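You operate a simulated robot arm through the tools that you are given. There is no shell and no other tool. Be economical: measure what you need, move in short steps, check, and stop when the job is done.

You run a simulated two-armed robot. Do the job below in one go: nothing can be reset, and whatever is moved stays where it is left.

JOB
Start plant 1 and bring it up to about 50 bar.
Fine: open the pressure knob, switch FEED on, wait for the feed gauge's green band, then HP PUMP on; leave it running.

The check looks at the end state, three seconds after you hand in, the way a careful person would. Anything else that was tipped, shoved, dropped, spilled or broken makes it a failure.

ROBOT AND FRAMES
Two 7-joint arms with fingered hands on one trunk that stands fixed in place. Base frame: the origin is at the foot of the trunk, x ahead of it, y to its left, z up. Lengths are in cm, angles in degrees, forces in N, time in s.
The left shoulder is at [4, 14.6, 125.5], the right one opposite. With the tool pointing down near the work surface each hand reaches from about 10 to 70 cm from the base axis, measured 20 degrees to its own side. Payload 4 kg a hand.
The TCP of each hand is the grasp point between the finger pads, 2.6 cm short of the fingertips. In the tool frame z runs along the fingers and y along their closing line. Largest opening 14.8 cm; the body of the gripper starts 7.3 cm behind the TCP. The gripper is a hand of 3 fingers: y runs from the thumb to the fingers, the wrist lies at [0, 0, -22.4] in the tool frame, and closing takes about 1.5 s.
Orientation is that of the tool frame in the base frame, as [roll, pitch, yaw] about the fixed x, y, z axes, in that order (R = Rz(yaw) Ry(pitch) Rx(roll)). With the fingers straight down and closing along the base's y, the tool's x points along the base's -x, its y along +y and its z along -z.

CONTROLS
- The arms move only by the tool apply_moves. It takes "left_deltas", "right_deltas" or both (then of equal length, played together; a hand with none holds still); each is one flat list of numbers, 6 for each row, row after row: the turn, a rotation vector about the tool's x, y, z in degrees, then the shift along the tool's x, y, z in m. In form: [rx, ry, rz, dx, dy, dz, rx, ry, rz, dx, dy, dz, ...]. A call has 1 to 20 rows; each row shifts and turns the commanded pose from where the row before left it, along the tool's axes as they then stand. "left_gripper" and "right_gripper" are, for a hand that has rows, the gripper command, from -1 (fully open) to 1 (shut), values between in proportion, set as the call begins (left out, the last holds). Rows are played at 5 a second. More than 5 cm and 8.6 degrees between two rows, or a gripper value outside its range, and nothing of the call is played. A pose out of reach is approached as far as the arm can. The call stops where the force on the tool passes 60 N (or 10 N more than at its start, if that is more) or the arm is blocked; 0.2 s more then pass. The fingers move at their own pace (about 10.8 cm/s each) and stop on an object; they squeeze with about 22 N. The grip force told is the motor's: it shows also when the fingers shut on nothing. Time passes only in rows, and 0.2 s behind the last, so rows that do not move let the fingers close. The reply holds the time, the measured pose of the TCP, the force on the tool along the base axes, the opening and the grip force, in the units named above and with some noise, with the torque about the TCP (base axes, N m) and any sound that the robot's microphone picked up.
- Cameras (640 x 400 px; columns grow to the right, rows downward): "scene" is now at [10.43, -1.39, 151.42]; the picture's right is [-0.05, -1.00, 0.00], its down [-0.32, 0.02, -0.95] and it looks along [0.95, -0.05, -0.32] (base axes); focal length 220 px, centre (320, 200). "left" rides on the left gripper at [-6.8, -3.9, -9] in its tool frame; the picture's right is [0.50, -0.87, 0.00], its down [0.66, 0.38, -0.65] and it looks along [0.57, 0.33, 0.76] (tool axes); focal length 222 px, centre (320, 200). "right" rides on the right gripper at [6.8, -3.9, -9] in its tool frame; the picture's right is [0.50, 0.87, 0.00], its down [-0.66, 0.38, -0.65] and it looks along [-0.57, 0.33, 0.76] (tool axes); focal length 222 px, centre (320, 200). There is no depth. A picture from a camera that has moved, and an enlarged one, comes with that camera's place and axes in the base frame and with its lens. The place of the scene camera against the robot may be out by one fixed shift of up to 1.8 cm in any direction.
- grab_frame(camera): a new picture of that camera. It takes no simulated time.
- move_column(by): slides the trunk up (or, below 0, down) by that many cm; the arms and the scene camera ride with it, the base frame stays. It gives what a move gives, with no picture.
- set_fingers(finger1, finger2, thumb_bend, hand): sets how far each is bent, from 0 (flat) to 1 (curled in); at 0.3 the hand is open as for a grip, at 0.7 the pads meet at the TCP. One left out holds its place. A second passes; each finger stops where it meets its share of the squeeze, and holds until it gets a number again. A gripper value or a shape takes the hand back. It gives what a move gives, with no picture; readings hold the bend of each and the force on the fingers (four entries, about 0 where the hand has none), thumb and palm.
- preshape(shape, hand): the hand has 3 fingers and takes this shape, open, in about a second: jaw (thumb against the fingers, like two jaws); tri (thumb and two fingers); tip (a fingertip pinch); poke (one finger out to press); point (the index stretched); flat (the hand flat); cup (the hand cupped); fist (a fist). The gripper value then closes the fingers along that shape, each until it touches; the sizes above hold for jaw. It gives what a move gives, with no picture.
- head_to(pan, tilt): turns the head with the scene camera to pan (to the left, within 86 degrees either way) and tilt (down, from -29 to 69), counted from straight ahead of the robot. It gives what a move gives.
- inspect(camera, box): a new picture of the part [left, top, right, bottom] of that camera's present view, enlarged. It takes no simulated time.
- job_done(): hands the job in; it is judged then, once.

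Go step by step. Nothing tells you positions but the pictures and the camera data: compare them with the known pose of the tool, close in by small moves and look again before you grip or let go. The budget is 120 turns and 86 pictures, counting those below and the enlarged ones. Unless the task says otherwise, let go and move clear before handing in, and close with one line.

The tools are called after "Emit:" as a command line: name --argument value ..., lists and objects as JSON in quotes. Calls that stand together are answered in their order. apply_moves: Moves the arms, as the interface text tells. Its arguments: {"type":"object","properties":{"left_deltas":{"type":"array","items":{"type":"number"}},"left_gripper":{"type":"number"},"right_deltas":{"type":"array","items":{"type":"number"}},"right_gripper":{"type":"number"}},"required":[]} The other tools are called the same way: move_column (by) slides the trunk up or down; preshape (shape, hand) gives the hand a shape; set_fingers (finger1, finger2, thumb_bend, hand) moves the fingers one by one; head_to (pan, tilt) turns the head that bears the scene camera; grab_frame (camera) takes a picture; inspect (camera, box) takes an enlarged picture of a part of a camera's view; job_done () hands the job in.

At the start:

```text
t: 0.0
left_tcp_pos: [35.04, 15.32, 145.99]
left_orientation: [180.0, 0.0, 180.0]
left_wrist_force: [0.2, 0.2, 0.3]
left_moment: [-0.02, -0.02, -0.01]
left_opening: 14.81
left_grasp_force: 0.1
left_shape: jaw
left_bend: [0.3, 0.3, 0.3]
left_finger forces: [0.0, 0.1, 0.1, 0.1, 0.1, 0.0]
right_tcp_pos: [29.57, -10.12, 138.55]
right_orientation: [180.0, 0.0, 180.0]
right_wrist_force: [0.2, 0.6, 0.2]
right_moment: [-0.01, 0.02, -0.01]
right_opening: 14.78
right_grasp_force: 0.2
right_shape: jaw
right_bend: [0.3, 0.3, 0.3]
right_finger forces: [0.0, 0.0, 0.1, 0.1, 0.0, 0.1]
trunk travel left (down, up): [-42.5, 8.1]
head pan, tilt: [-3.1, 18.5]
```

scene: 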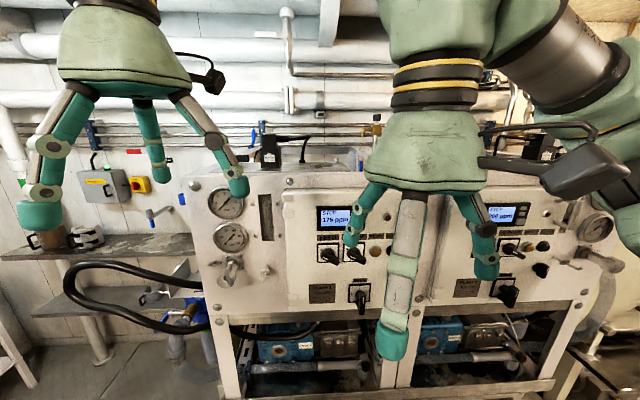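
right: 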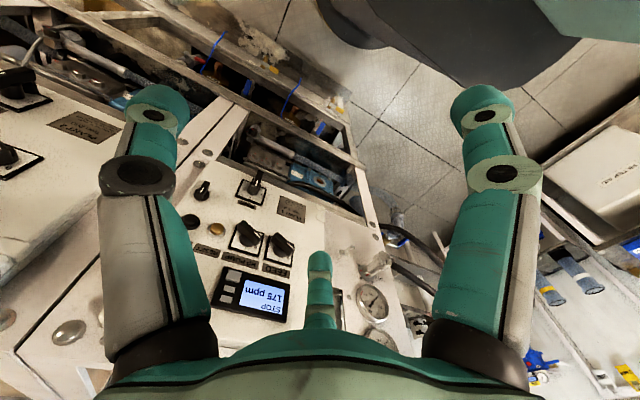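
left: 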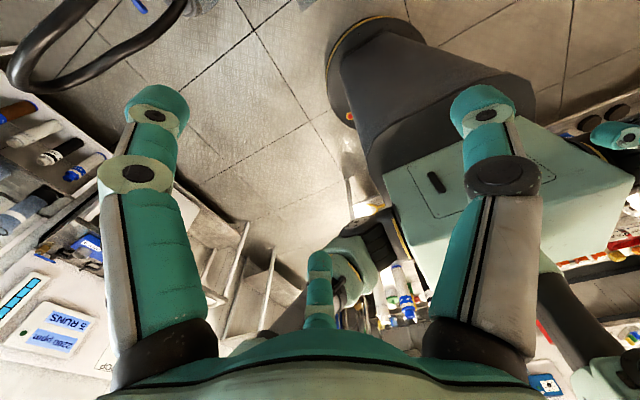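

I see a panel with two plants ahead: gauges on the left, displays, switches and knobs. I'll look closer at the labels first.

Emit:
inspect --camera "scene" --box '[180, 170, 420, 320]'

Emit:
inspect --camera "scene" --box '[400, 170, 640, 320]'

Emit:
inspect --camera "right" --box '[180, 150, 420, 350]'

```text
2.67 times, centred on (300, 245) of scene
camera zoom: at [10.43, -1.39, 151.42], right [-0.05, -1.0, 0.0], down [-0.32, 0.02, -0.95], along [0.95, -0.05, -0.32], focal length 588 px, centre (373, 80)
```

zoom: 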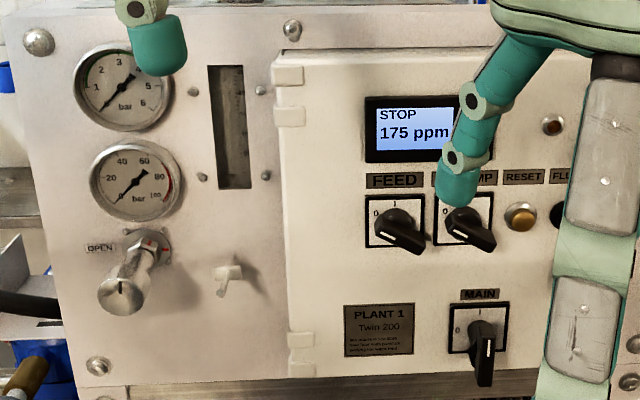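

```text
2.67 times, centred on (520, 245) of scene
camera zoom: at [10.43, -1.39, 151.42], right [-0.05, -1.0, 0.0], down [-0.32, 0.02, -0.95], along [0.95, -0.05, -0.32], focal length 588 px, centre (-213, 80)
```

zoom: 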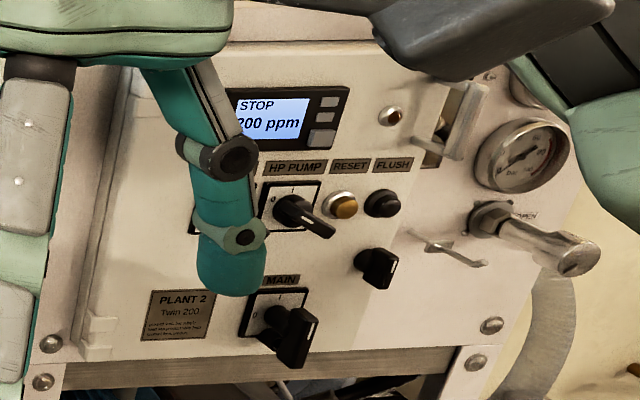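

```text
2.00 times, centred on (300, 250) of right
camera zoom: at [22.76, -14.14, 147.47], right [-0.5, 0.87, 0.0], down [0.66, 0.38, 0.65], along [0.57, 0.33, -0.76], focal length 444 px, centre (360, 100)
```

zoom: 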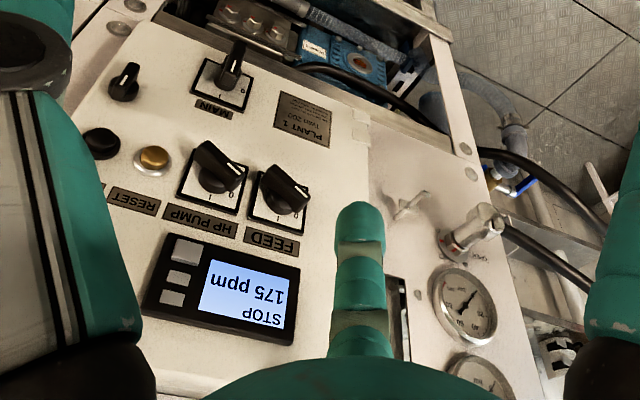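

The panel for plant 1 seems about 40 cm ahead, leaning back, with FEED near (40,-4,132) and the pressure knob near y = 11. I'll raise the hands and lower the trunk, so that the hands can tilt in without blocking the head.

Emit:
apply_moves --right_deltas '[0, 0, 0, 0, -0.02, -0.04, 0, 0, 0, 0, -0.02, -0.04]' --left_deltas '[0, 0, 0, 0.025, 0.02, -0.04, 0, 0, 0, 0.025, 0.02, -0.03]'

Emit:
move_column --by -10

Emit:
grab_frame --camera "scene"

```text
refused: row 1 steps farther than a row can; nothing moved
```

```text
t: 1.3
left_tcp_pos: [34.97, 15.23, 135.94]
left_orientation: [-180.0, 0.0, 179.9]
left_wrist_force: [-0.3, -0.3, -0.7]
left_moment: [0.01, 0.03, -0.01]
left_opening: 14.8
left_grasp_force: 0.1
left_shape: jaw
left_bend: [0.3, 0.3, 0.3]
left_finger forces: [0.0, 0.0, 0.0, 0.0, 0.1, 0.0]
right_tcp_pos: [29.53, -10.18, 128.29]
right_orientation: [179.9, 0.0, -180.0]
right_wrist_force: [1.0, -0.8, -0.7]
right_moment: [0.0, 0.03, 0.02]
right_opening: 14.78
right_grasp_force: 0.0
right_shape: jaw
right_bend: [0.3, 0.3, 0.3]
right_finger forces: [0.0, 0.0, 0.0, 0.1, 0.1, 0.1]
trunk travel left (down, up): [-32.5, 18.1]
head pan, tilt: [-3.1, 18.5]
```

```text
79 pictures are left
camera scene: at [10.42, -1.39, 141.35], right [-0.05, -1.0, 0.0], down [-0.32, 0.02, -0.95], along [0.95, -0.05, -0.32], focal length 220 px, centre (320, 200)
```

scene: 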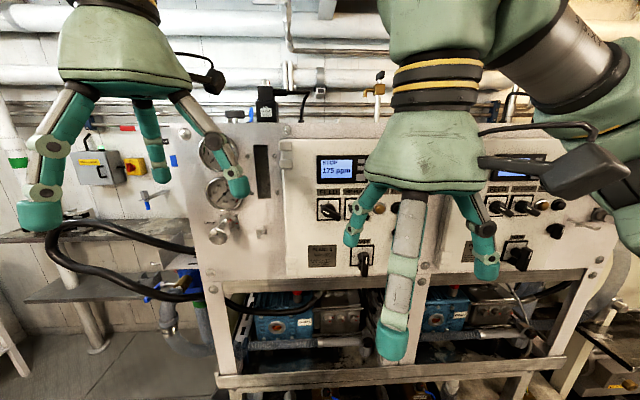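

No contact; the panel may be farther away than my first estimate, so I'll measure it from this new height, then continue raising the hands back.

Emit:
inspect --camera "scene" --box '[180, 120, 420, 270]'

Emit:
apply_moves --right_deltas '[0, 0, 0, 0, -0.02, -0.03, 0, 0, 0, 0, -0.02, -0.03, 0, 0, 0, 0, -0.02, -0.03]' --left_deltas '[0, 0, 0, 0.02, 0.02, -0.03, 0, 0, 0, 0.02, 0.02, -0.03, 0, 0, 0, 0, 0.02, -0.03]'

```text
2.67 times, centred on (300, 195) of scene
camera zoom: at [10.42, -1.39, 141.35], right [-0.05, -1.0, 0.0], down [-0.32, 0.02, -0.95], along [0.95, -0.05, -0.32], focal length 588 px, centre (373, 213)
```

zoom: 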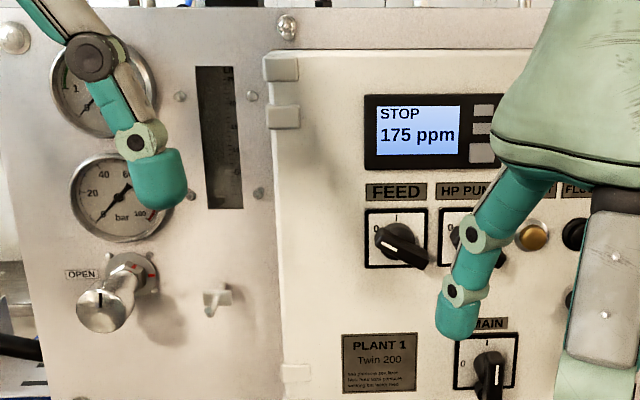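

```text
t: 2.1
left_tcp_pos: [31.63, 20.1, 142.68]
left_orientation: [-179.9, 0.1, -180.0]
left_wrist_force: [-0.7, 0.0, 0.6]
left_moment: [-0.02, 0.0, -0.03]
left_opening: 14.8
left_grasp_force: 0.0
left_shape: jaw
left_bend: [0.3, 0.3, 0.3]
left_finger forces: [0.0, 0.0, 0.1, 0.0, 0.0, 0.1]
left hand out of reach, approached as far as the arm can: row 3
right_tcp_pos: [29.53, -16.57, 137.39]
right_orientation: [180.0, -0.1, -179.9]
right_wrist_force: [0.0, 0.6, -0.7]
right_moment: [-0.01, -0.01, 0.01]
right_opening: 14.81
right_grasp_force: 0.1
right_shape: jaw
right_bend: [0.3, 0.3, 0.3]
right_finger forces: [0.0, 0.0, 0.0, 0.0, 0.0, 0.0]
trunk travel left (down, up): [-32.5, 18.1]
head pan, tilt: [-3.1, 18.5]
```

The panel is vertical at about x = 51.5: FEED switch about (49,-5.2,125.5), HP PUMP about (49,-10.8,125.6), pressure knob axis at y = 13.8, z = 123.4 with its tip near x = 44.6. Next I turn both hands to point forward.

Emit:
apply_moves --right_deltas '[0, -8, 0, -0.00956, 0, 0.00668, 0, -8, 0, -0.00853, 0, 0.00795, 0, -8, 0, -0.00735, 0, 0.00906, 0, -8, 0, -0.00601, 0, 0.00999, 0, -8, 0, -0.00456, 0, 0.01073, 0, -8, 0, -0.00303, 0, 0.01126, 0, -8, 0, -0.00143, 0, 0.01157, 0, -8, 0, 0.0002, 0, 0.01166, 0, -8, 0, 0.00182, 0, 0.01152, 0, -8, 0, 0.0034, 0, 0.01115]' --left_deltas '[0, -8, 0, -0.00666, 0, 0.01042, 0, -8, 0, -0.00516, 0, 0.01123, 0, -8, 0, -0.00356, 0, 0.01183, 0, -8, 0, -0.0019, 0, 0.01221, 0, -8, 0, -0.0002, 0, 0.01235, 0, -8, 0, 0.00151, 0, 0.01226, 0, -8, 0, 0.0032, 0, 0.01193, 0, -8, 0, 0.00482, 0, 0.01138, 0, -8, 0, 0.00635, 0, 0.0106, 0, -8, 0, 0.00775, 0, 0.00963]'

Emit:
preshape --hand "right" --shape "poke"

Emit:
grab_frame --camera "scene"

Emit:
grab_frame --camera "right"

Emit:
grab_frame --camera "left"

```text
t: 4.3
left_tcp_pos: [39.8, 20.1, 134.68]
left_orientation: [-179.5, 80.1, -179.6]
left_wrist_force: [-0.3, -0.1, 0.3]
left_moment: [0.01, 0.0, 0.02]
left_opening: 14.8
left_grasp_force: 0.1
left_shape: jaw
left_bend: [0.3, 0.3, 0.3]
left_finger forces: [0.1, 0.0, 0.0, 0.0, 0.0, 0.1]
left hand out of reach, approached as far as the arm can: row 10
right_tcp_pos: [41.03, -15.43, 133.16]
right_orientation: [179.9, 79.9, 179.8]
right_wrist_force: [0.7, 0.5, 0.0]
right_moment: [0.0, -0.02, 0.0]
right_opening: 14.79
right_grasp_force: 0.1
right_shape: jaw
right_bend: [0.3, 0.3, 0.3]
right_finger forces: [0.0, 0.0, 0.0, 0.0, 0.0, 0.0]
right hand out of reach, approached as far as the arm can: row 10
trunk travel left (down, up): [-32.5, 18.1]
head pan, tilt: [-3.1, 18.5]
```

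```text
t: 5.2
left_tcp_pos: [39.69, 19.98, 134.72]
left_orientation: [-179.8, 79.9, -179.8]
left_wrist_force: [-0.6, -0.3, 0.7]
left_moment: [0.01, -0.03, 0.0]
left_opening: 14.79
left_grasp_force: 0.1
left_shape: jaw
left_bend: [0.3, 0.3, 0.3]
left_finger forces: [0.1, 0.0, 0.0, 0.2, 0.0, 0.1]
right_tcp_pos: [40.77, -15.41, 133.27]
right_orientation: [-180.0, 79.9, 179.8]
right_wrist_force: [-0.9, -0.2, 0.1]
right_moment: [0.02, 0.02, 0.01]
right_opening: 0.03
right_grasp_force: 0.0
right_shape: poke
right_bend: [1.0, 1.0, 0.4]
right_finger forces: [0.1, 0.0, 0.1, 0.0, 0.1, 0.0]
trunk travel left (down, up): [-32.5, 18.1]
head pan, tilt: [-3.1, 18.5]
```

```text
77 pictures are left
camera scene: at [10.4, -1.39, 141.36], right [-0.05, -1.0, 0.0], down [-0.32, 0.02, -0.95], along [0.95, -0.05, -0.32], focal length 220 px, centre (320, 200)
```

scene: 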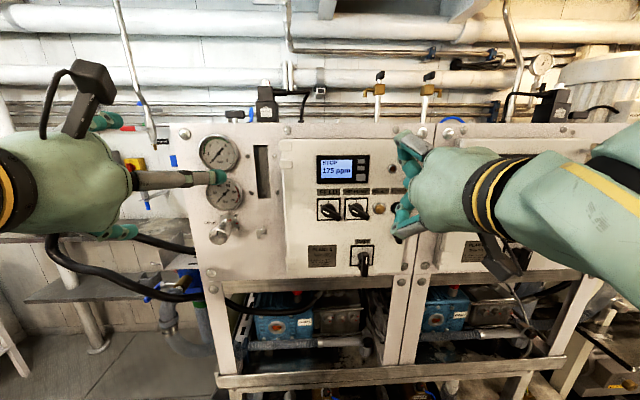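

```text
76 pictures are left
camera right: at [30.68, -19.44, 128.11], right [-0.09, 0.87, -0.49], down [-0.53, 0.38, 0.76], along [0.84, 0.33, 0.42], focal length 222 px, centre (320, 200)
```

right: 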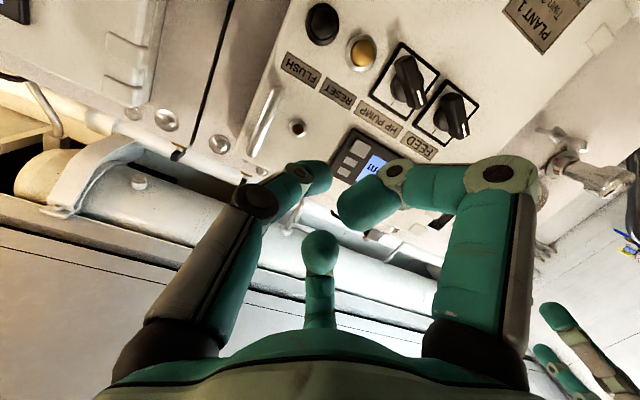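

```text
75 pictures are left
camera left: at [31.92, 15.96, 143.11], right [-0.09, -0.87, -0.49], down [-0.76, 0.38, -0.53], along [0.65, 0.33, -0.69], focal length 222 px, centre (320, 200)
```

left: 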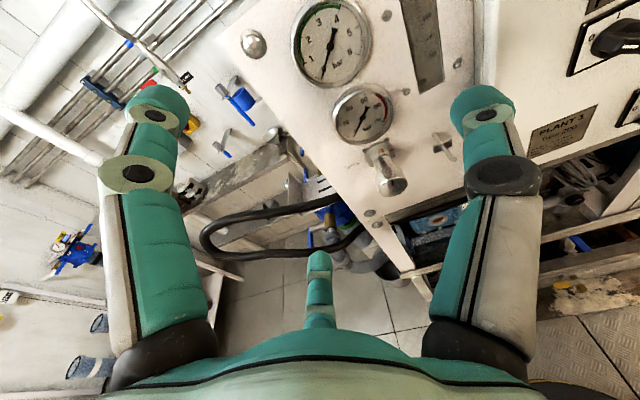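

Poke curls the fingers too much for my taste; I'll see what "point" and "tip" look like, and read the plate text.

Emit:
preshape --hand "right" --shape "point"

Emit:
grab_frame --camera "right"

Emit:
inspect --camera "scene" --box '[300, 180, 396, 280]'

Emit:
inspect --camera "scene" --box '[190, 130, 286, 250]'

```text
t: 6.1
left_tcp_pos: [39.69, 19.97, 134.85]
left_orientation: [-179.9, 79.9, -179.9]
left_wrist_force: [-0.6, -1.2, -1.2]
left_moment: [-0.04, 0.0, 0.01]
left_opening: 14.79
left_grasp_force: 0.1
left_shape: jaw
left_bend: [0.3, 0.3, 0.3]
left_finger forces: [0.0, 0.1, 0.0, 0.1, 0.1, 0.0]
right_tcp_pos: [40.83, -15.47, 133.25]
right_orientation: [180.0, 79.7, 180.0]
right_wrist_force: [0.2, -0.1, -0.5]
right_moment: [-0.04, 0.02, -0.01]
right_opening: 14.21
right_grasp_force: 0.0
right_shape: point
right_bend: [0.7, 1.0, 0.86]
right_finger forces: [0.1, 0.0, 0.1, 0.1, 0.1, 0.1]
trunk travel left (down, up): [-32.5, 18.1]
head pan, tilt: [-3.1, 18.5]
```

```text
74 pictures are left
camera right: at [30.69, -19.44, 128.1], right [-0.09, 0.87, -0.49], down [-0.53, 0.38, 0.76], along [0.84, 0.33, 0.42], focal length 222 px, centre (320, 200)
```

right: 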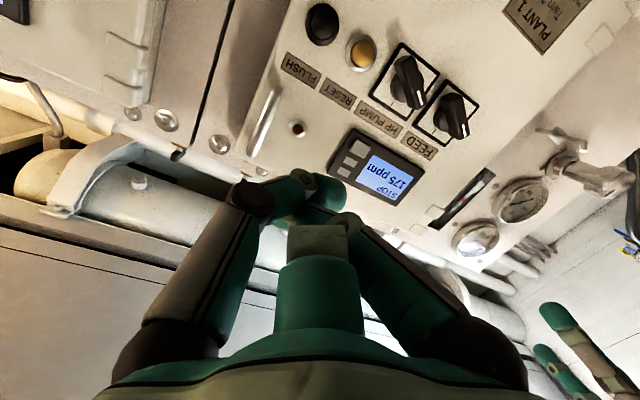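

```text
4.00 times, centred on (348, 230) of scene
camera zoom: at [10.42, -1.39, 141.35], right [-0.05, -1.0, 0.0], down [-0.32, 0.02, -0.95], along [0.95, -0.05, -0.32], focal length 882 px, centre (208, 80)
```

zoom: 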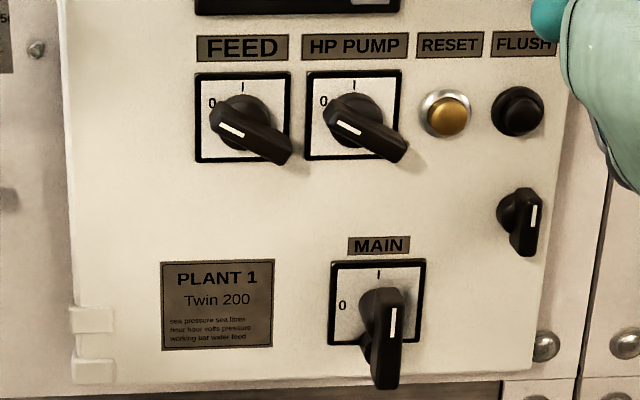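

```text
3.33 times, centred on (238, 190) of scene
camera zoom: at [10.42, -1.39, 141.35], right [-0.05, -1.0, 0.0], down [-0.32, 0.02, -0.95], along [0.95, -0.05, -0.32], focal length 735 px, centre (593, 233)
```

zoom: 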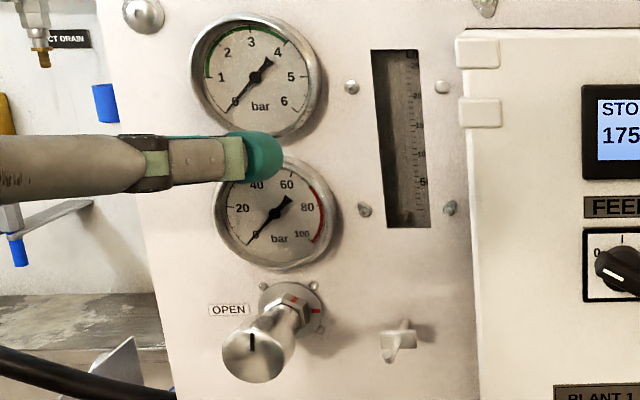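

Feed gauge's green band is 1–4 bar; FEED and HP PUMP bars point at 0 (about 60° short of I), and the pressure knob has an OPEN label to its left. Next I bring the left hand in front of the knob and return the right hand to jaw.

Emit:
apply_moves --left_deltas '[0, -2, 0, 0.0225, -0.0124, 0.0026, 0, -2, 0, 0.0225, -0.0124, 0.0022, 0, -2, 0, 0.0225, -0.0124, 0.001, 0, -2, 0, 0.0225, -0.0124, 0.0, 0, -2, 0, 0.0225, -0.0124, 0.0]'

Emit:
preshape --hand "right" --shape "jaw"

Emit:
grab_frame --camera "left"

Emit:
grab_frame --camera "scene"

```text
t: 7.3
left_tcp_pos: [45.42, 10.79, 131.14]
left_orientation: [66.3, 89.7, 66.3]
left_wrist_force: [-0.4, -0.3, -0.2]
left_moment: [0.01, 0.0, 0.02]
left_opening: 14.77
left_grasp_force: 0.1
left_shape: jaw
left_bend: [0.3, 0.3, 0.3]
left_finger forces: [0.1, 0.0, 0.0, 0.1, 0.0, 0.0]
left hand out of reach, approached as far as the arm can: row 1, 2, 3, 4, 5
right_tcp_pos: [40.62, -15.93, 133.28]
right_orientation: [178.5, 80.0, 178.6]
right_wrist_force: [0.7, -0.3, 0.3]
right_moment: [0.01, 0.0, 0.04]
right_opening: 14.2
right_grasp_force: 0.0
right_shape: point
right_bend: [0.7, 1.0, 0.86]
right_finger forces: [0.0, 0.0, 0.0, 0.0, 0.0, 0.0]
trunk travel left (down, up): [-32.5, 18.1]
head pan, tilt: [-3.1, 18.5]
```

```text
t: 8.2
left_tcp_pos: [45.79, 11.3, 131.04]
left_orientation: [-144.0, 89.9, -144.0]
left_wrist_force: [-0.5, 0.2, -0.1]
left_moment: [0.0, 0.01, -0.01]
left_opening: 14.77
left_grasp_force: 0.1
left_shape: jaw
left_bend: [0.3, 0.3, 0.3]
left_finger forces: [0.0, 0.1, 0.0, 0.1, 0.0, 0.1]
right_tcp_pos: [40.98, -15.34, 133.13]
right_orientation: [-179.7, 79.9, -179.9]
right_wrist_force: [-0.1, 0.3, 1.6]
right_moment: [0.0, 0.02, -0.02]
right_opening: 14.77
right_grasp_force: 0.0
right_shape: jaw
right_bend: [0.3, 0.3, 0.3]
right_finger forces: [0.0, 0.1, 0.1, 0.0, 0.0, 0.0]
trunk travel left (down, up): [-32.5, 18.1]
head pan, tilt: [-3.1, 18.5]
```

```text
71 pictures are left
camera left: at [36.69, 7.29, 137.99], right [0.0, -0.87, -0.5], down [-0.65, 0.38, -0.65], along [0.76, 0.33, -0.57], focal length 222 px, centre (320, 200)
```

left: 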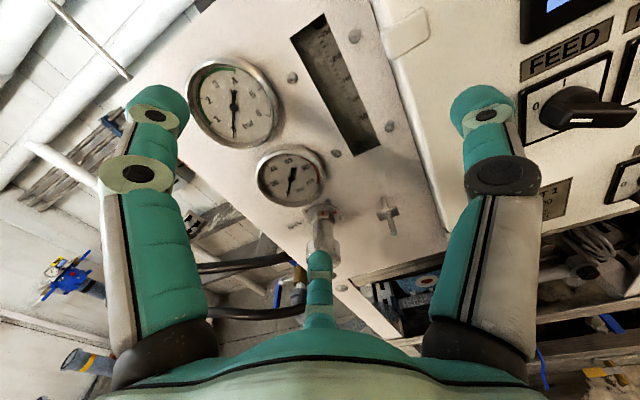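

```text
70 pictures are left
camera scene: at [10.46, -1.31, 141.35], right [-0.05, -1.0, 0.0], down [-0.32, 0.02, -0.95], along [0.95, -0.05, -0.32], focal length 220 px, centre (320, 200)
```

scene: 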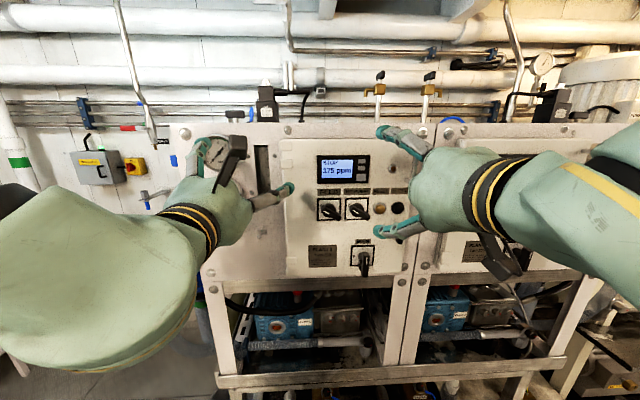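

The left arm is too folded at this trunk height. I'll take the left hand back out to the side, then lower the trunk further so the shoulders have room.

Emit:
apply_moves --left_deltas '[0, 0, 0, -0.022, 0.017, 0, 0, 0, 0, -0.022, 0.017, 0, 0, 0, 0, -0.022, 0.017, 0, 0, 0, 0, -0.022, 0.017, 0, 0, 0, 0, -0.022, 0.017, 0, 0, 0, 0, 0, 0, 0]'

```text
t: 9.6
left_tcp_pos: [45.76, 19.73, 142.37]
left_orientation: [-52.2, 89.9, -52.3]
left_wrist_force: [0.3, 0.3, 0.3]
left_moment: [-0.01, -0.02, 0.03]
left_opening: 14.79
left_grasp_force: 0.1
left_shape: jaw
left_bend: [0.3, 0.3, 0.3]
left_finger forces: [0.1, 0.0, 0.0, 0.0, 0.0, 0.1]
right_tcp_pos: [40.96, -15.49, 133.25]
right_orientation: [179.8, 79.9, 179.8]
right_wrist_force: [0.9, 0.8, 0.0]
right_moment: [0.0, 0.02, -0.01]
right_opening: 14.79
right_grasp_force: 0.0
right_shape: jaw
right_bend: [0.3, 0.3, 0.3]
right_finger forces: [0.0, 0.0, 0.1, 0.1, 0.0, 0.1]
trunk travel left (down, up): [-32.5, 18.1]
head pan, tilt: [-3.1, 18.5]
```

Emit:
apply_moves --left_deltas '[0, 0, 0, 0, 0.005, -0.02, 0, 0, 0, 0, 0.005, -0.02, 0, 0, 0, 0, 0.005, -0.02]'

Emit:
move_column --by -15

Emit:
grab_frame --camera "scene"

Emit:
grab_frame --camera "left"

```text
t: 10.4
left_tcp_pos: [39.64, 21.44, 142.14]
left_orientation: [-125.8, 89.9, -125.7]
left_wrist_force: [-1.2, 0.4, 0.1]
left_moment: [-0.02, 0.01, 0.02]
left_opening: 14.77
left_grasp_force: 0.1
left_shape: jaw
left_bend: [0.3, 0.3, 0.3]
left_finger forces: [0.0, 0.0, 0.0, 0.0, 0.0, 0.0]
right_tcp_pos: [40.77, -15.35, 133.22]
right_orientation: [-180.0, 79.8, -179.9]
right_wrist_force: [0.0, 0.3, -0.3]
right_moment: [0.0, 0.0, 0.0]
right_opening: 14.79
right_grasp_force: 0.0
right_shape: jaw
right_bend: [0.3, 0.3, 0.3]
right_finger forces: [0.1, 0.0, 0.0, 0.1, 0.1, 0.0]
trunk travel left (down, up): [-32.5, 18.1]
head pan, tilt: [-3.1, 18.5]
```

```text
t: 12.2
left_tcp_pos: [39.78, 21.42, 127.34]
left_orientation: [-89.0, 89.9, -88.9]
left_wrist_force: [0.6, -0.4, -0.4]
left_moment: [0.01, 0.04, -0.04]
left_opening: 14.8
left_grasp_force: 0.0
left_shape: jaw
left_bend: [0.3, 0.3, 0.3]
left_finger forces: [0.0, 0.0, 0.1, 0.1, 0.0, 0.0]
right_tcp_pos: [40.81, -15.49, 118.33]
right_orientation: [-180.0, 79.9, 179.9]
right_wrist_force: [-0.7, -0.2, 0.8]
right_moment: [0.02, 0.0, -0.01]
right_opening: 14.8
right_grasp_force: 0.0
right_shape: jaw
right_bend: [0.3, 0.3, 0.3]
right_finger forces: [0.0, 0.0, 0.0, 0.1, 0.1, 0.0]
trunk travel left (down, up): [-17.5, 33.1]
head pan, tilt: [-3.1, 18.5]
```

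```text
69 pictures are left
camera scene: at [10.41, -1.39, 126.47], right [-0.05, -1.0, 0.0], down [-0.32, 0.02, -0.95], along [0.95, -0.05, -0.32], focal length 220 px, centre (320, 200)
```

scene: 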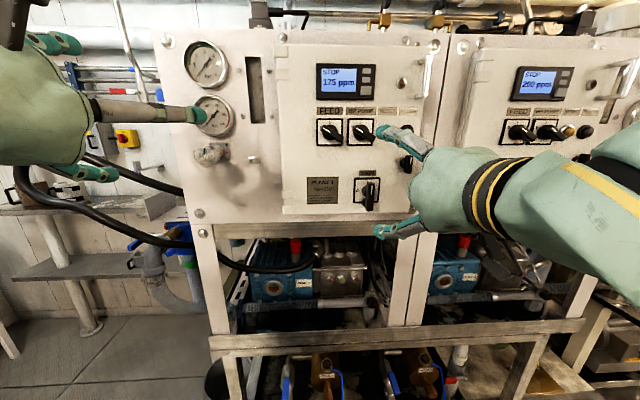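

```text
68 pictures are left
camera left: at [30.65, 17.42, 134.18], right [0.0, -0.87, -0.5], down [-0.65, 0.38, -0.66], along [0.76, 0.33, -0.57], focal length 222 px, centre (320, 200)
```

left: 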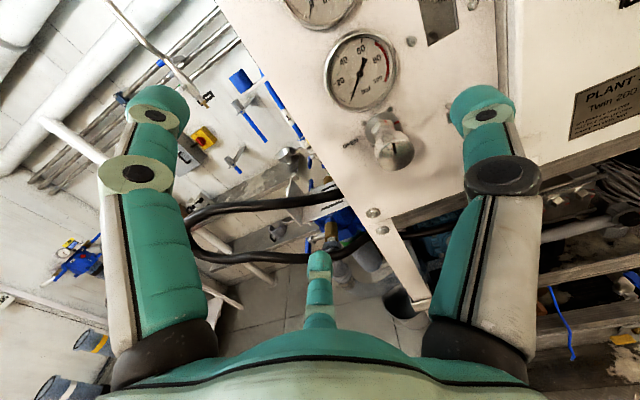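

Now I take a zoom from this third height to pin down the panel depth.

Emit:
inspect --camera "scene" --box '[180, 70, 420, 220]'

Emit:
inspect --camera "left" --box '[300, 20, 460, 180]'

```text
2.67 times, centred on (300, 145) of scene
camera zoom: at [10.41, -1.39, 126.47], right [-0.05, -1.0, 0.0], down [-0.32, 0.02, -0.95], along [0.95, -0.05, -0.32], focal length 588 px, centre (373, 347)
```

zoom: 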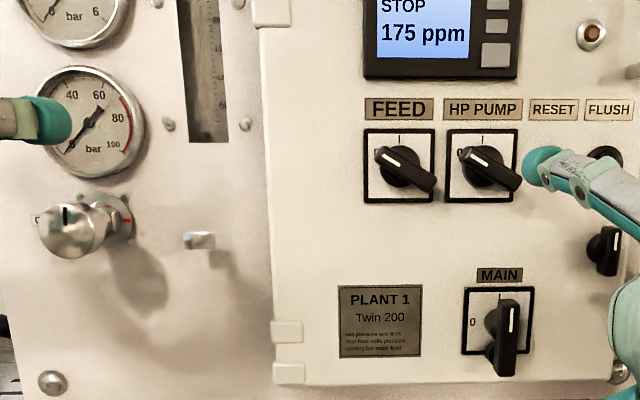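

```text
2.50 times, centred on (380, 100) of left
camera zoom: at [30.65, 17.42, 134.18], right [0.0, -0.87, -0.5], down [-0.65, 0.38, -0.66], along [0.76, 0.33, -0.57], focal length 555 px, centre (170, 450)
```

zoom: 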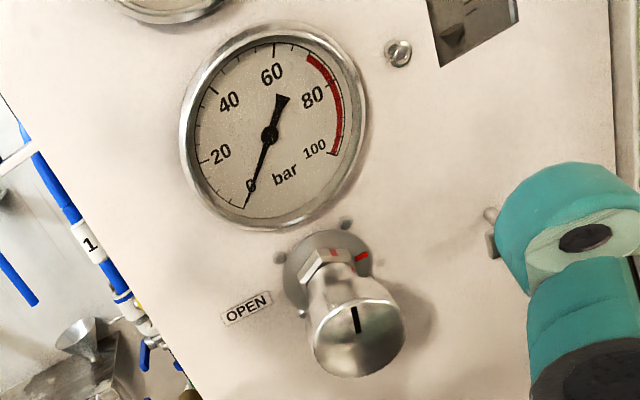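

The knob tip comes out at about (49.7, 16.5, 121.4) with the panel behind at x≈54; both cameras agree. FEED is at about (y -4.8, z 125.5). I align the left hand with the knob axis, still 5 cm short.

Emit:
apply_moves --left_deltas '[0, 0, 0, 0.0147, -0.0122, 0.005, 0, 0, 0, 0.0147, -0.0122, 0.005, 0, 0, 0, 0.0147, -0.0122, 0.005, 0, 0, 0, 0.0147, -0.0122, 0.005]' --left_gripper -0.5

Emit:
grab_frame --camera "left"

Emit:
inspect --camera "scene" --box '[150, 60, 310, 220]'

```text
t: 13.2
left_tcp_pos: [42.04, 16.39, 121.74]
left_orientation: [172.5, 89.8, 172.5]
left_wrist_force: [-0.5, -0.1, 0.1]
left_moment: [0.02, 0.02, 0.04]
left_opening: 11.12
left_grasp_force: 0.1
left_shape: jaw
left_bend: [0.26, 0.26, 0.55]
left_finger forces: [0.1, 0.1, 0.0, 0.0, 0.0, 0.0]
left hand out of reach, approached as far as the arm can: row 4
right_tcp_pos: [40.85, -15.59, 118.27]
right_orientation: [179.8, 79.9, 179.7]
right_wrist_force: [0.0, 0.4, 0.2]
right_moment: [-0.01, -0.02, 0.01]
right_opening: 14.76
right_grasp_force: 0.0
right_shape: jaw
right_bend: [0.3, 0.3, 0.3]
right_finger forces: [0.0, 0.0, 0.1, 0.0, 0.0, 0.0]
trunk travel left (down, up): [-17.5, 33.1]
head pan, tilt: [-3.1, 18.5]
```

```text
65 pictures are left
camera left: at [33.08, 12.35, 128.71], right [0.0, -0.87, -0.5], down [-0.66, 0.38, -0.65], along [0.76, 0.33, -0.57], focal length 222 px, centre (320, 200)
```

left: 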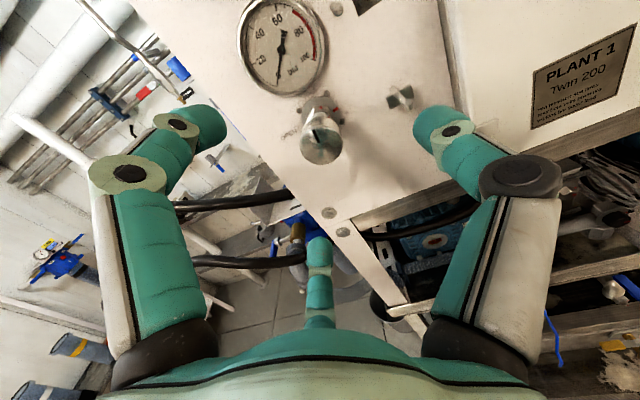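

```text
2.50 times, centred on (230, 140) of scene
camera zoom: at [10.46, -1.47, 126.46], right [-0.05, -1.0, 0.0], down [-0.32, 0.02, -0.95], along [0.95, -0.05, -0.32], focal length 551 px, centre (545, 350)
```

zoom: 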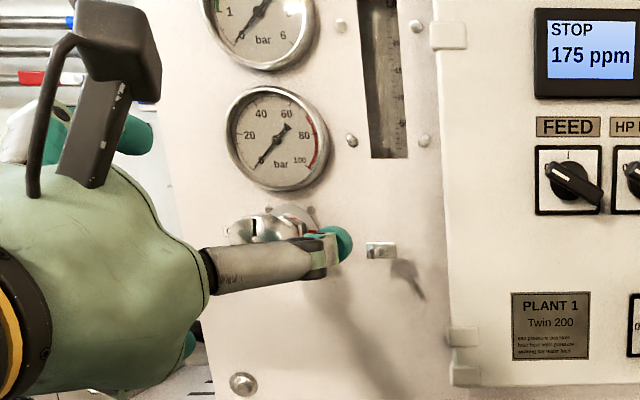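

Emit:
apply_moves --left_deltas '[0, 0, 0, 0.0015, 0.001, 0.01, 0, 0, 0, 0.0015, 0.001, 0.01, 0, 0, 0, 0.001, 0, 0.01, 0, 0, 0, 0, 0, 0.01]' --left_gripper -0.1

Emit:
grab_frame --camera "left"

Emit:
inspect --camera "scene" --box '[150, 60, 310, 220]'

```text
t: 14.2
left_tcp_pos: [46.13, 16.7, 121.44]
left_orientation: [-125.2, 89.9, -125.1]
left_wrist_force: [0.7, 0.1, 0.2]
left_moment: [0.02, 0.02, 0.02]
left_opening: 8.18
left_grasp_force: 0.0
left_shape: jaw
left_bend: [0.34, 0.34, 0.7]
left_finger forces: [0.0, 0.0, 0.1, 0.0, 0.1, 0.1]
right_tcp_pos: [40.94, -15.45, 118.29]
right_orientation: [180.0, 79.9, 179.8]
right_wrist_force: [1.4, -0.2, -0.5]
right_moment: [-0.03, 0.0, -0.02]
right_opening: 14.8
right_grasp_force: 0.2
right_shape: jaw
right_bend: [0.3, 0.3, 0.3]
right_finger forces: [0.0, 0.0, 0.0, 0.0, 0.0, 0.0]
trunk travel left (down, up): [-17.5, 33.1]
head pan, tilt: [-3.1, 18.5]
```

```text
63 pictures are left
camera left: at [37.01, 12.59, 128.32], right [0.0, -0.87, -0.5], down [-0.65, 0.38, -0.66], along [0.76, 0.33, -0.57], focal length 222 px, centre (320, 200)
```

left: 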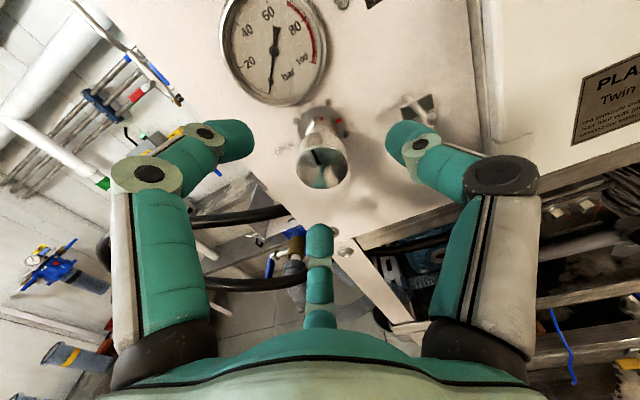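

```text
2.50 times, centred on (230, 140) of scene
camera zoom: at [10.44, -1.41, 126.46], right [-0.05, -1.0, 0.0], down [-0.32, 0.02, -0.95], along [0.95, -0.05, -0.32], focal length 551 px, centre (545, 350)
```

zoom: 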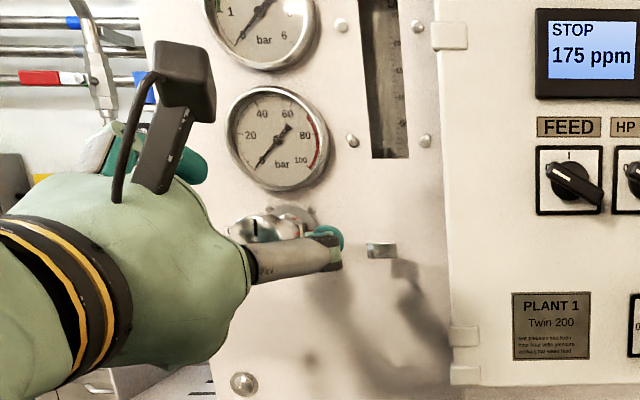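

Emit:
apply_moves --left_deltas '[0, 0, 0, 0, 0, 0.01, 0, 0, 0, 0, 0, 0.01, 0, 0, 0, 0, 0, 0.01, 0, 0, 0, 0, 0, 0.01]' --left_gripper 0.05

Emit:
grab_frame --camera "left"

Emit:
inspect --camera "scene" --box '[150, 60, 310, 220]'

```text
t: 15.2
left_tcp_pos: [50.02, 16.67, 121.4]
left_orientation: [62.0, 90.0, 61.9]
left_wrist_force: [0.4, 0.2, -0.5]
left_moment: [0.0, 0.01, -0.01]
left_opening: 7.07
left_grasp_force: 0.1
left_shape: jaw
left_bend: [0.37, 0.37, 0.7]
left_finger forces: [0.0, 0.0, 0.1, 0.0, 0.0, 0.0]
right_tcp_pos: [40.76, -15.45, 118.37]
right_orientation: [180.0, 79.9, -180.0]
right_wrist_force: [0.3, 0.0, -0.4]
right_moment: [0.03, 0.02, -0.01]
right_opening: 14.78
right_grasp_force: 0.0
right_shape: jaw
right_bend: [0.3, 0.3, 0.3]
right_finger forces: [0.1, 0.0, 0.1, 0.1, 0.0, 0.0]
trunk travel left (down, up): [-17.5, 33.1]
head pan, tilt: [-3.1, 18.5]
```

```text
61 pictures are left
camera left: at [40.93, 12.6, 128.26], right [0.0, -0.87, -0.5], down [-0.65, 0.38, -0.66], along [0.76, 0.33, -0.57], focal length 222 px, centre (320, 200)
```

left: 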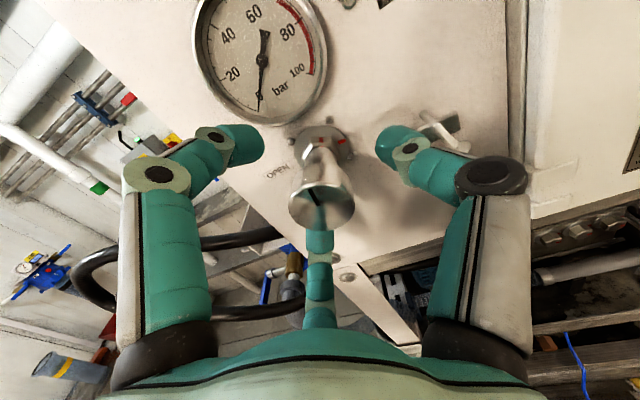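

```text
2.50 times, centred on (230, 140) of scene
camera zoom: at [10.44, -1.4, 126.46], right [-0.05, -1.0, 0.0], down [-0.32, 0.02, -0.95], along [0.95, -0.05, -0.32], focal length 551 px, centre (545, 350)
```

zoom: 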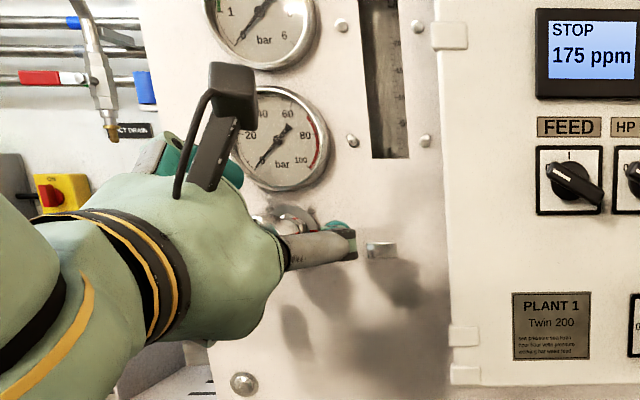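

The knob is well centred between the fingers; I go 0.7 cm deeper and close.

Emit:
apply_moves --left_deltas '[0, 0, 0, 0, 0, 0.007]'

Emit:
apply_moves --left_deltas '[0, 0, 0, 0, 0, 0, 0, 0, 0, 0, 0, 0, 0, 0, 0, 0, 0, 0, 0, 0, 0, 0, 0, 0, 0, 0, 0, 0, 0, 0, 0, 0, 0, 0, 0, 0]' --left_gripper 1

Emit:
grab_frame --camera "left"

```text
t: 15.6
left_tcp_pos: [50.69, 16.67, 121.43]
left_orientation: [-135.5, 89.9, -135.5]
left_wrist_force: [0.0, 0.0, -0.2]
left_moment: [-0.01, 0.03, 0.01]
left_opening: 7.07
left_grasp_force: 0.1
left_shape: jaw
left_bend: [0.37, 0.37, 0.7]
left_finger forces: [0.0, 0.0, 0.0, 0.1, 0.1, 0.0]
right_tcp_pos: [40.94, -15.51, 118.27]
right_orientation: [179.9, 79.9, 179.9]
right_wrist_force: [-0.3, 0.4, -0.2]
right_moment: [0.01, 0.01, 0.01]
right_opening: 14.78
right_grasp_force: 0.1
right_shape: jaw
right_bend: [0.3, 0.3, 0.3]
right_finger forces: [0.1, 0.1, 0.1, 0.0, 0.0, 0.1]
trunk travel left (down, up): [-17.5, 33.1]
head pan, tilt: [-3.1, 18.5]
```

```text
t: 17.0
left_tcp_pos: [50.79, 16.75, 121.37]
left_orientation: [72.7, 90.0, 72.6]
left_wrist_force: [4.1, -0.7, 2.1]
left_moment: [-0.04, -0.07, 0.11]
left_opening: 1.72
left_grasp_force: 21.8
left_shape: jaw
left_bend: [0.73, 0.74, 0.71]
left_finger forces: [19.9, 19.0, 0.1, 0.0, 20.3, 0.0]
right_tcp_pos: [40.94, -15.51, 118.18]
right_orientation: [180.0, 79.9, 179.9]
right_wrist_force: [1.0, 0.3, 0.1]
right_moment: [0.01, 0.01, 0.02]
right_opening: 14.8
right_grasp_force: 0.0
right_shape: jaw
right_bend: [0.3, 0.3, 0.3]
right_finger forces: [0.0, 0.1, 0.1, 0.0, 0.0, 0.0]
trunk travel left (down, up): [-17.5, 33.1]
head pan, tilt: [-3.1, 18.5]
```

```text
59 pictures are left
camera left: at [41.71, 12.63, 128.27], right [0.0, -0.87, -0.5], down [-0.65, 0.38, -0.66], along [0.76, 0.33, -0.57], focal length 222 px, centre (320, 200)
```

left: 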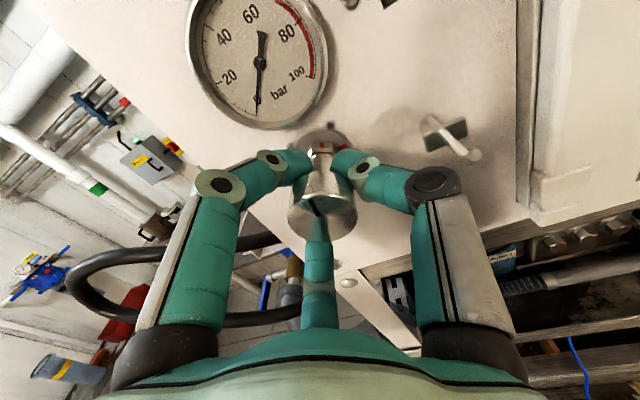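

The fingers hold the knob. I turn it counter-clockwise (rz negative) and watch its black mark.

Emit:
apply_moves --left_deltas '[0, 0, -8, 0, 0, 0, 0, 0, -8, 0, 0, 0, 0, 0, -8, 0, 0, 0, 0, 0, -8, 0, 0, 0, 0, 0, -8, 0, 0, 0]'

Emit:
grab_frame --camera "left"

Emit:
inspect --camera "scene" --box '[150, 60, 310, 220]'

```text
t: 18.2
left_tcp_pos: [50.78, 16.69, 121.31]
left_orientation: [-90.2, 49.8, -90.2]
left_wrist_force: [0.6, 2.1, -2.9]
left_moment: [0.05, 0.09, 0.13]
left_opening: 1.7
left_grasp_force: 22.3
left_shape: jaw
left_bend: [0.73, 0.74, 0.71]
left_finger forces: [22.1, 21.7, 0.0, 0.1, 19.2, 0.0]
right_tcp_pos: [40.99, -15.33, 118.37]
right_orientation: [-179.8, 79.9, -179.9]
right_wrist_force: [0.4, -0.9, 0.5]
right_moment: [0.0, 0.0, -0.02]
right_opening: 14.79
right_grasp_force: 0.0
right_shape: jaw
right_bend: [0.3, 0.3, 0.3]
right_finger forces: [0.0, 0.0, 0.0, 0.0, 0.0, 0.0]
trunk travel left (down, up): [-17.5, 33.1]
head pan, tilt: [-3.1, 18.5]
```

```text
58 pictures are left
camera left: at [41.74, 17.96, 129.18], right [0.0, -0.98, 0.18], down [-0.66, -0.13, -0.74], along [0.76, -0.12, -0.65], focal length 222 px, centre (320, 200)
```

left: 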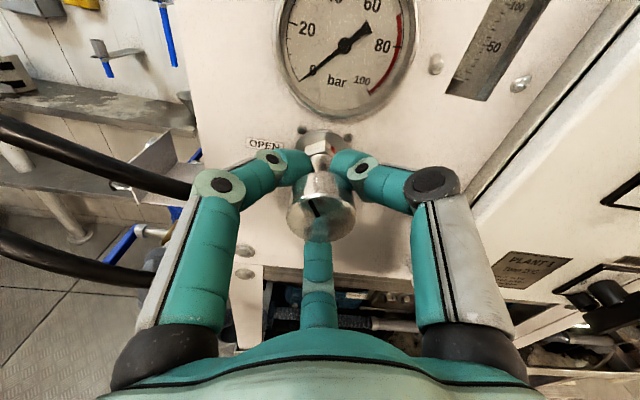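

```text
2.50 times, centred on (230, 140) of scene
camera zoom: at [10.47, -1.33, 126.46], right [-0.05, -1.0, 0.0], down [-0.32, 0.02, -0.95], along [0.95, -0.05, -0.32], focal length 551 px, centre (545, 350)
```

zoom: 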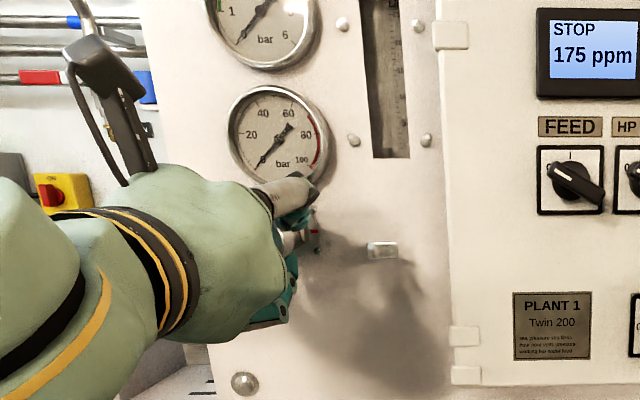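

The knob turns with the hand at low torque. I continue toward OPEN, watching for a stop.

Emit:
apply_moves --left_deltas '[0, 0, -8, 0, 0, 0, 0, 0, -8, 0, 0, 0, 0, 0, -8, 0, 0, 0, 0, 0, -8, 0, 0, 0, 0, 0, -8, 0, 0, 0, 0, 0, -8, 0, 0, 0]'

Emit:
grab_frame --camera "left"

```text
t: 19.6
left_tcp_pos: [50.71, 16.69, 121.43]
left_orientation: [-90.2, 1.8, -90.0]
left_wrist_force: [-2.0, 1.8, -10.3]
left_moment: [0.07, 0.28, 0.11]
left_opening: 1.66
left_grasp_force: 21.7
left_shape: jaw
left_bend: [0.73, 0.74, 0.71]
left_finger forces: [25.3, 23.4, 0.1, 0.0, 17.6, 0.0]
right_tcp_pos: [40.84, -15.45, 118.3]
right_orientation: [-179.9, 79.9, -180.0]
right_wrist_force: [0.3, 0.1, -0.6]
right_moment: [0.01, 0.0, -0.02]
right_opening: 14.79
right_grasp_force: 0.0
right_shape: jaw
right_bend: [0.3, 0.3, 0.3]
right_finger forces: [0.0, 0.0, 0.1, 0.0, 0.0, 0.0]
trunk travel left (down, up): [-17.5, 33.1]
head pan, tilt: [-3.1, 18.5]
```

```text
56 pictures are left
camera left: at [41.76, 23.21, 125.63], right [0.0, -0.53, 0.85], down [-0.65, -0.64, -0.4], along [0.76, -0.56, -0.35], focal length 222 px, centre (320, 200)
```

left: 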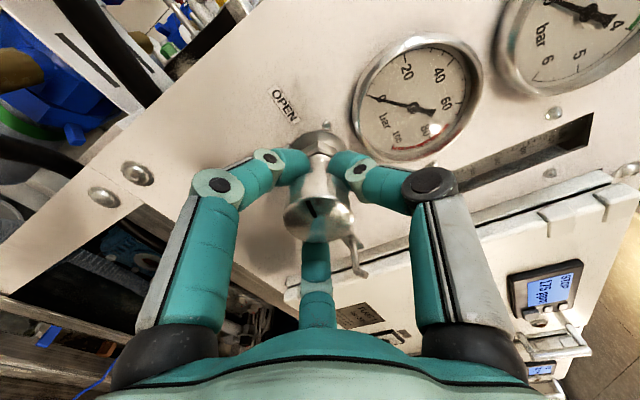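

Emit:
apply_moves --left_deltas '[0, 0, -8, 0, 0, 0, 0, 0, -8, 0, 0, 0, 0, 0, -8, 0, 0, 0, 0, 0, -8, 0, 0, 0, 0, 0, -8, 0, 0, 0]'

Emit:
grab_frame --camera "left"

```text
t: 20.8
left_tcp_pos: [50.72, 16.57, 121.34]
left_orientation: [-90.1, -38.3, -89.9]
left_wrist_force: [-0.5, 1.4, -10.6]
left_moment: [0.02, 0.34, 0.0]
left_opening: 1.66
left_grasp_force: 22.0
left_shape: jaw
left_bend: [0.73, 0.74, 0.71]
left_finger forces: [26.3, 19.3, 0.0, 0.0, 18.7, 0.0]
right_tcp_pos: [40.92, -15.48, 118.29]
right_orientation: [-179.7, 79.8, -179.9]
right_wrist_force: [-0.1, -0.7, 0.2]
right_moment: [0.01, -0.03, 0.0]
right_opening: 14.78
right_grasp_force: 0.0
right_shape: jaw
right_bend: [0.3, 0.3, 0.3]
right_finger forces: [0.0, 0.0, 0.0, 0.1, 0.1, 0.1]
trunk travel left (down, up): [-17.5, 33.1]
head pan, tilt: [-3.1, 18.5]
```

```text
55 pictures are left
camera left: at [41.74, 24.31, 120.39], right [0.0, 0.14, 0.99], down [-0.65, -0.75, 0.11], along [0.76, -0.65, 0.09], focal length 222 px, centre (320, 200)
```

left: 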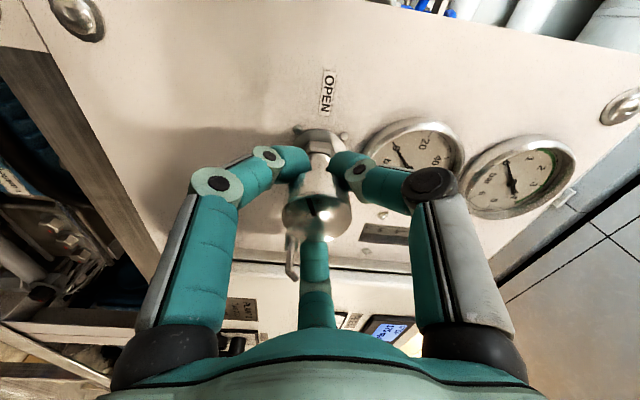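

Emit:
apply_moves --left_deltas '[0, 0, -8, 0, 0, 0, 0, 0, -8, 0, 0, 0, 0, 0, -8, 0, 0, 0, 0, 0, -8, 0, 0, 0, 0, 0, -8, 0, 0, 0, 0, 0, -8, 0, 0, 0]'

Emit:
grab_frame --camera "left"

```text
t: 22.2
left_tcp_pos: [50.84, 16.61, 121.55]
left_orientation: [-88.0, -86.2, -92.1]
left_wrist_force: [4.8, -0.4, 0.9]
left_moment: [0.21, 0.11, 0.02]
left_opening: 1.63
left_grasp_force: 21.9
left_shape: jaw
left_bend: [0.73, 0.74, 0.71]
left_finger forces: [25.2, 15.9, 0.1, 0.0, 27.0, 0.1]
right_tcp_pos: [40.96, -15.49, 118.31]
right_orientation: [179.9, 79.8, 179.8]
right_wrist_force: [1.0, -0.3, -0.3]
right_moment: [0.0, 0.03, -0.02]
right_opening: 14.77
right_grasp_force: 0.1
right_shape: jaw
right_bend: [0.3, 0.3, 0.3]
right_finger forces: [0.0, 0.0, 0.0, 0.1, 0.0, 0.0]
trunk travel left (down, up): [-17.5, 33.1]
head pan, tilt: [-3.1, 18.5]
```

```text
54 pictures are left
camera left: at [41.77, 20.87, 115.17], right [0.0, 0.83, 0.56], down [-0.66, -0.42, 0.63], along [0.76, -0.36, 0.54], focal length 222 px, centre (320, 200)
```

left: 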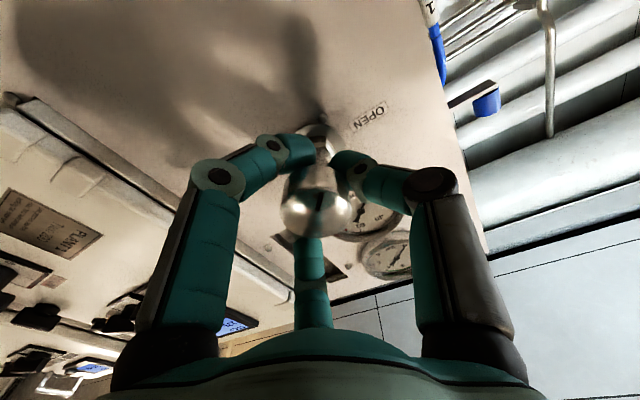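

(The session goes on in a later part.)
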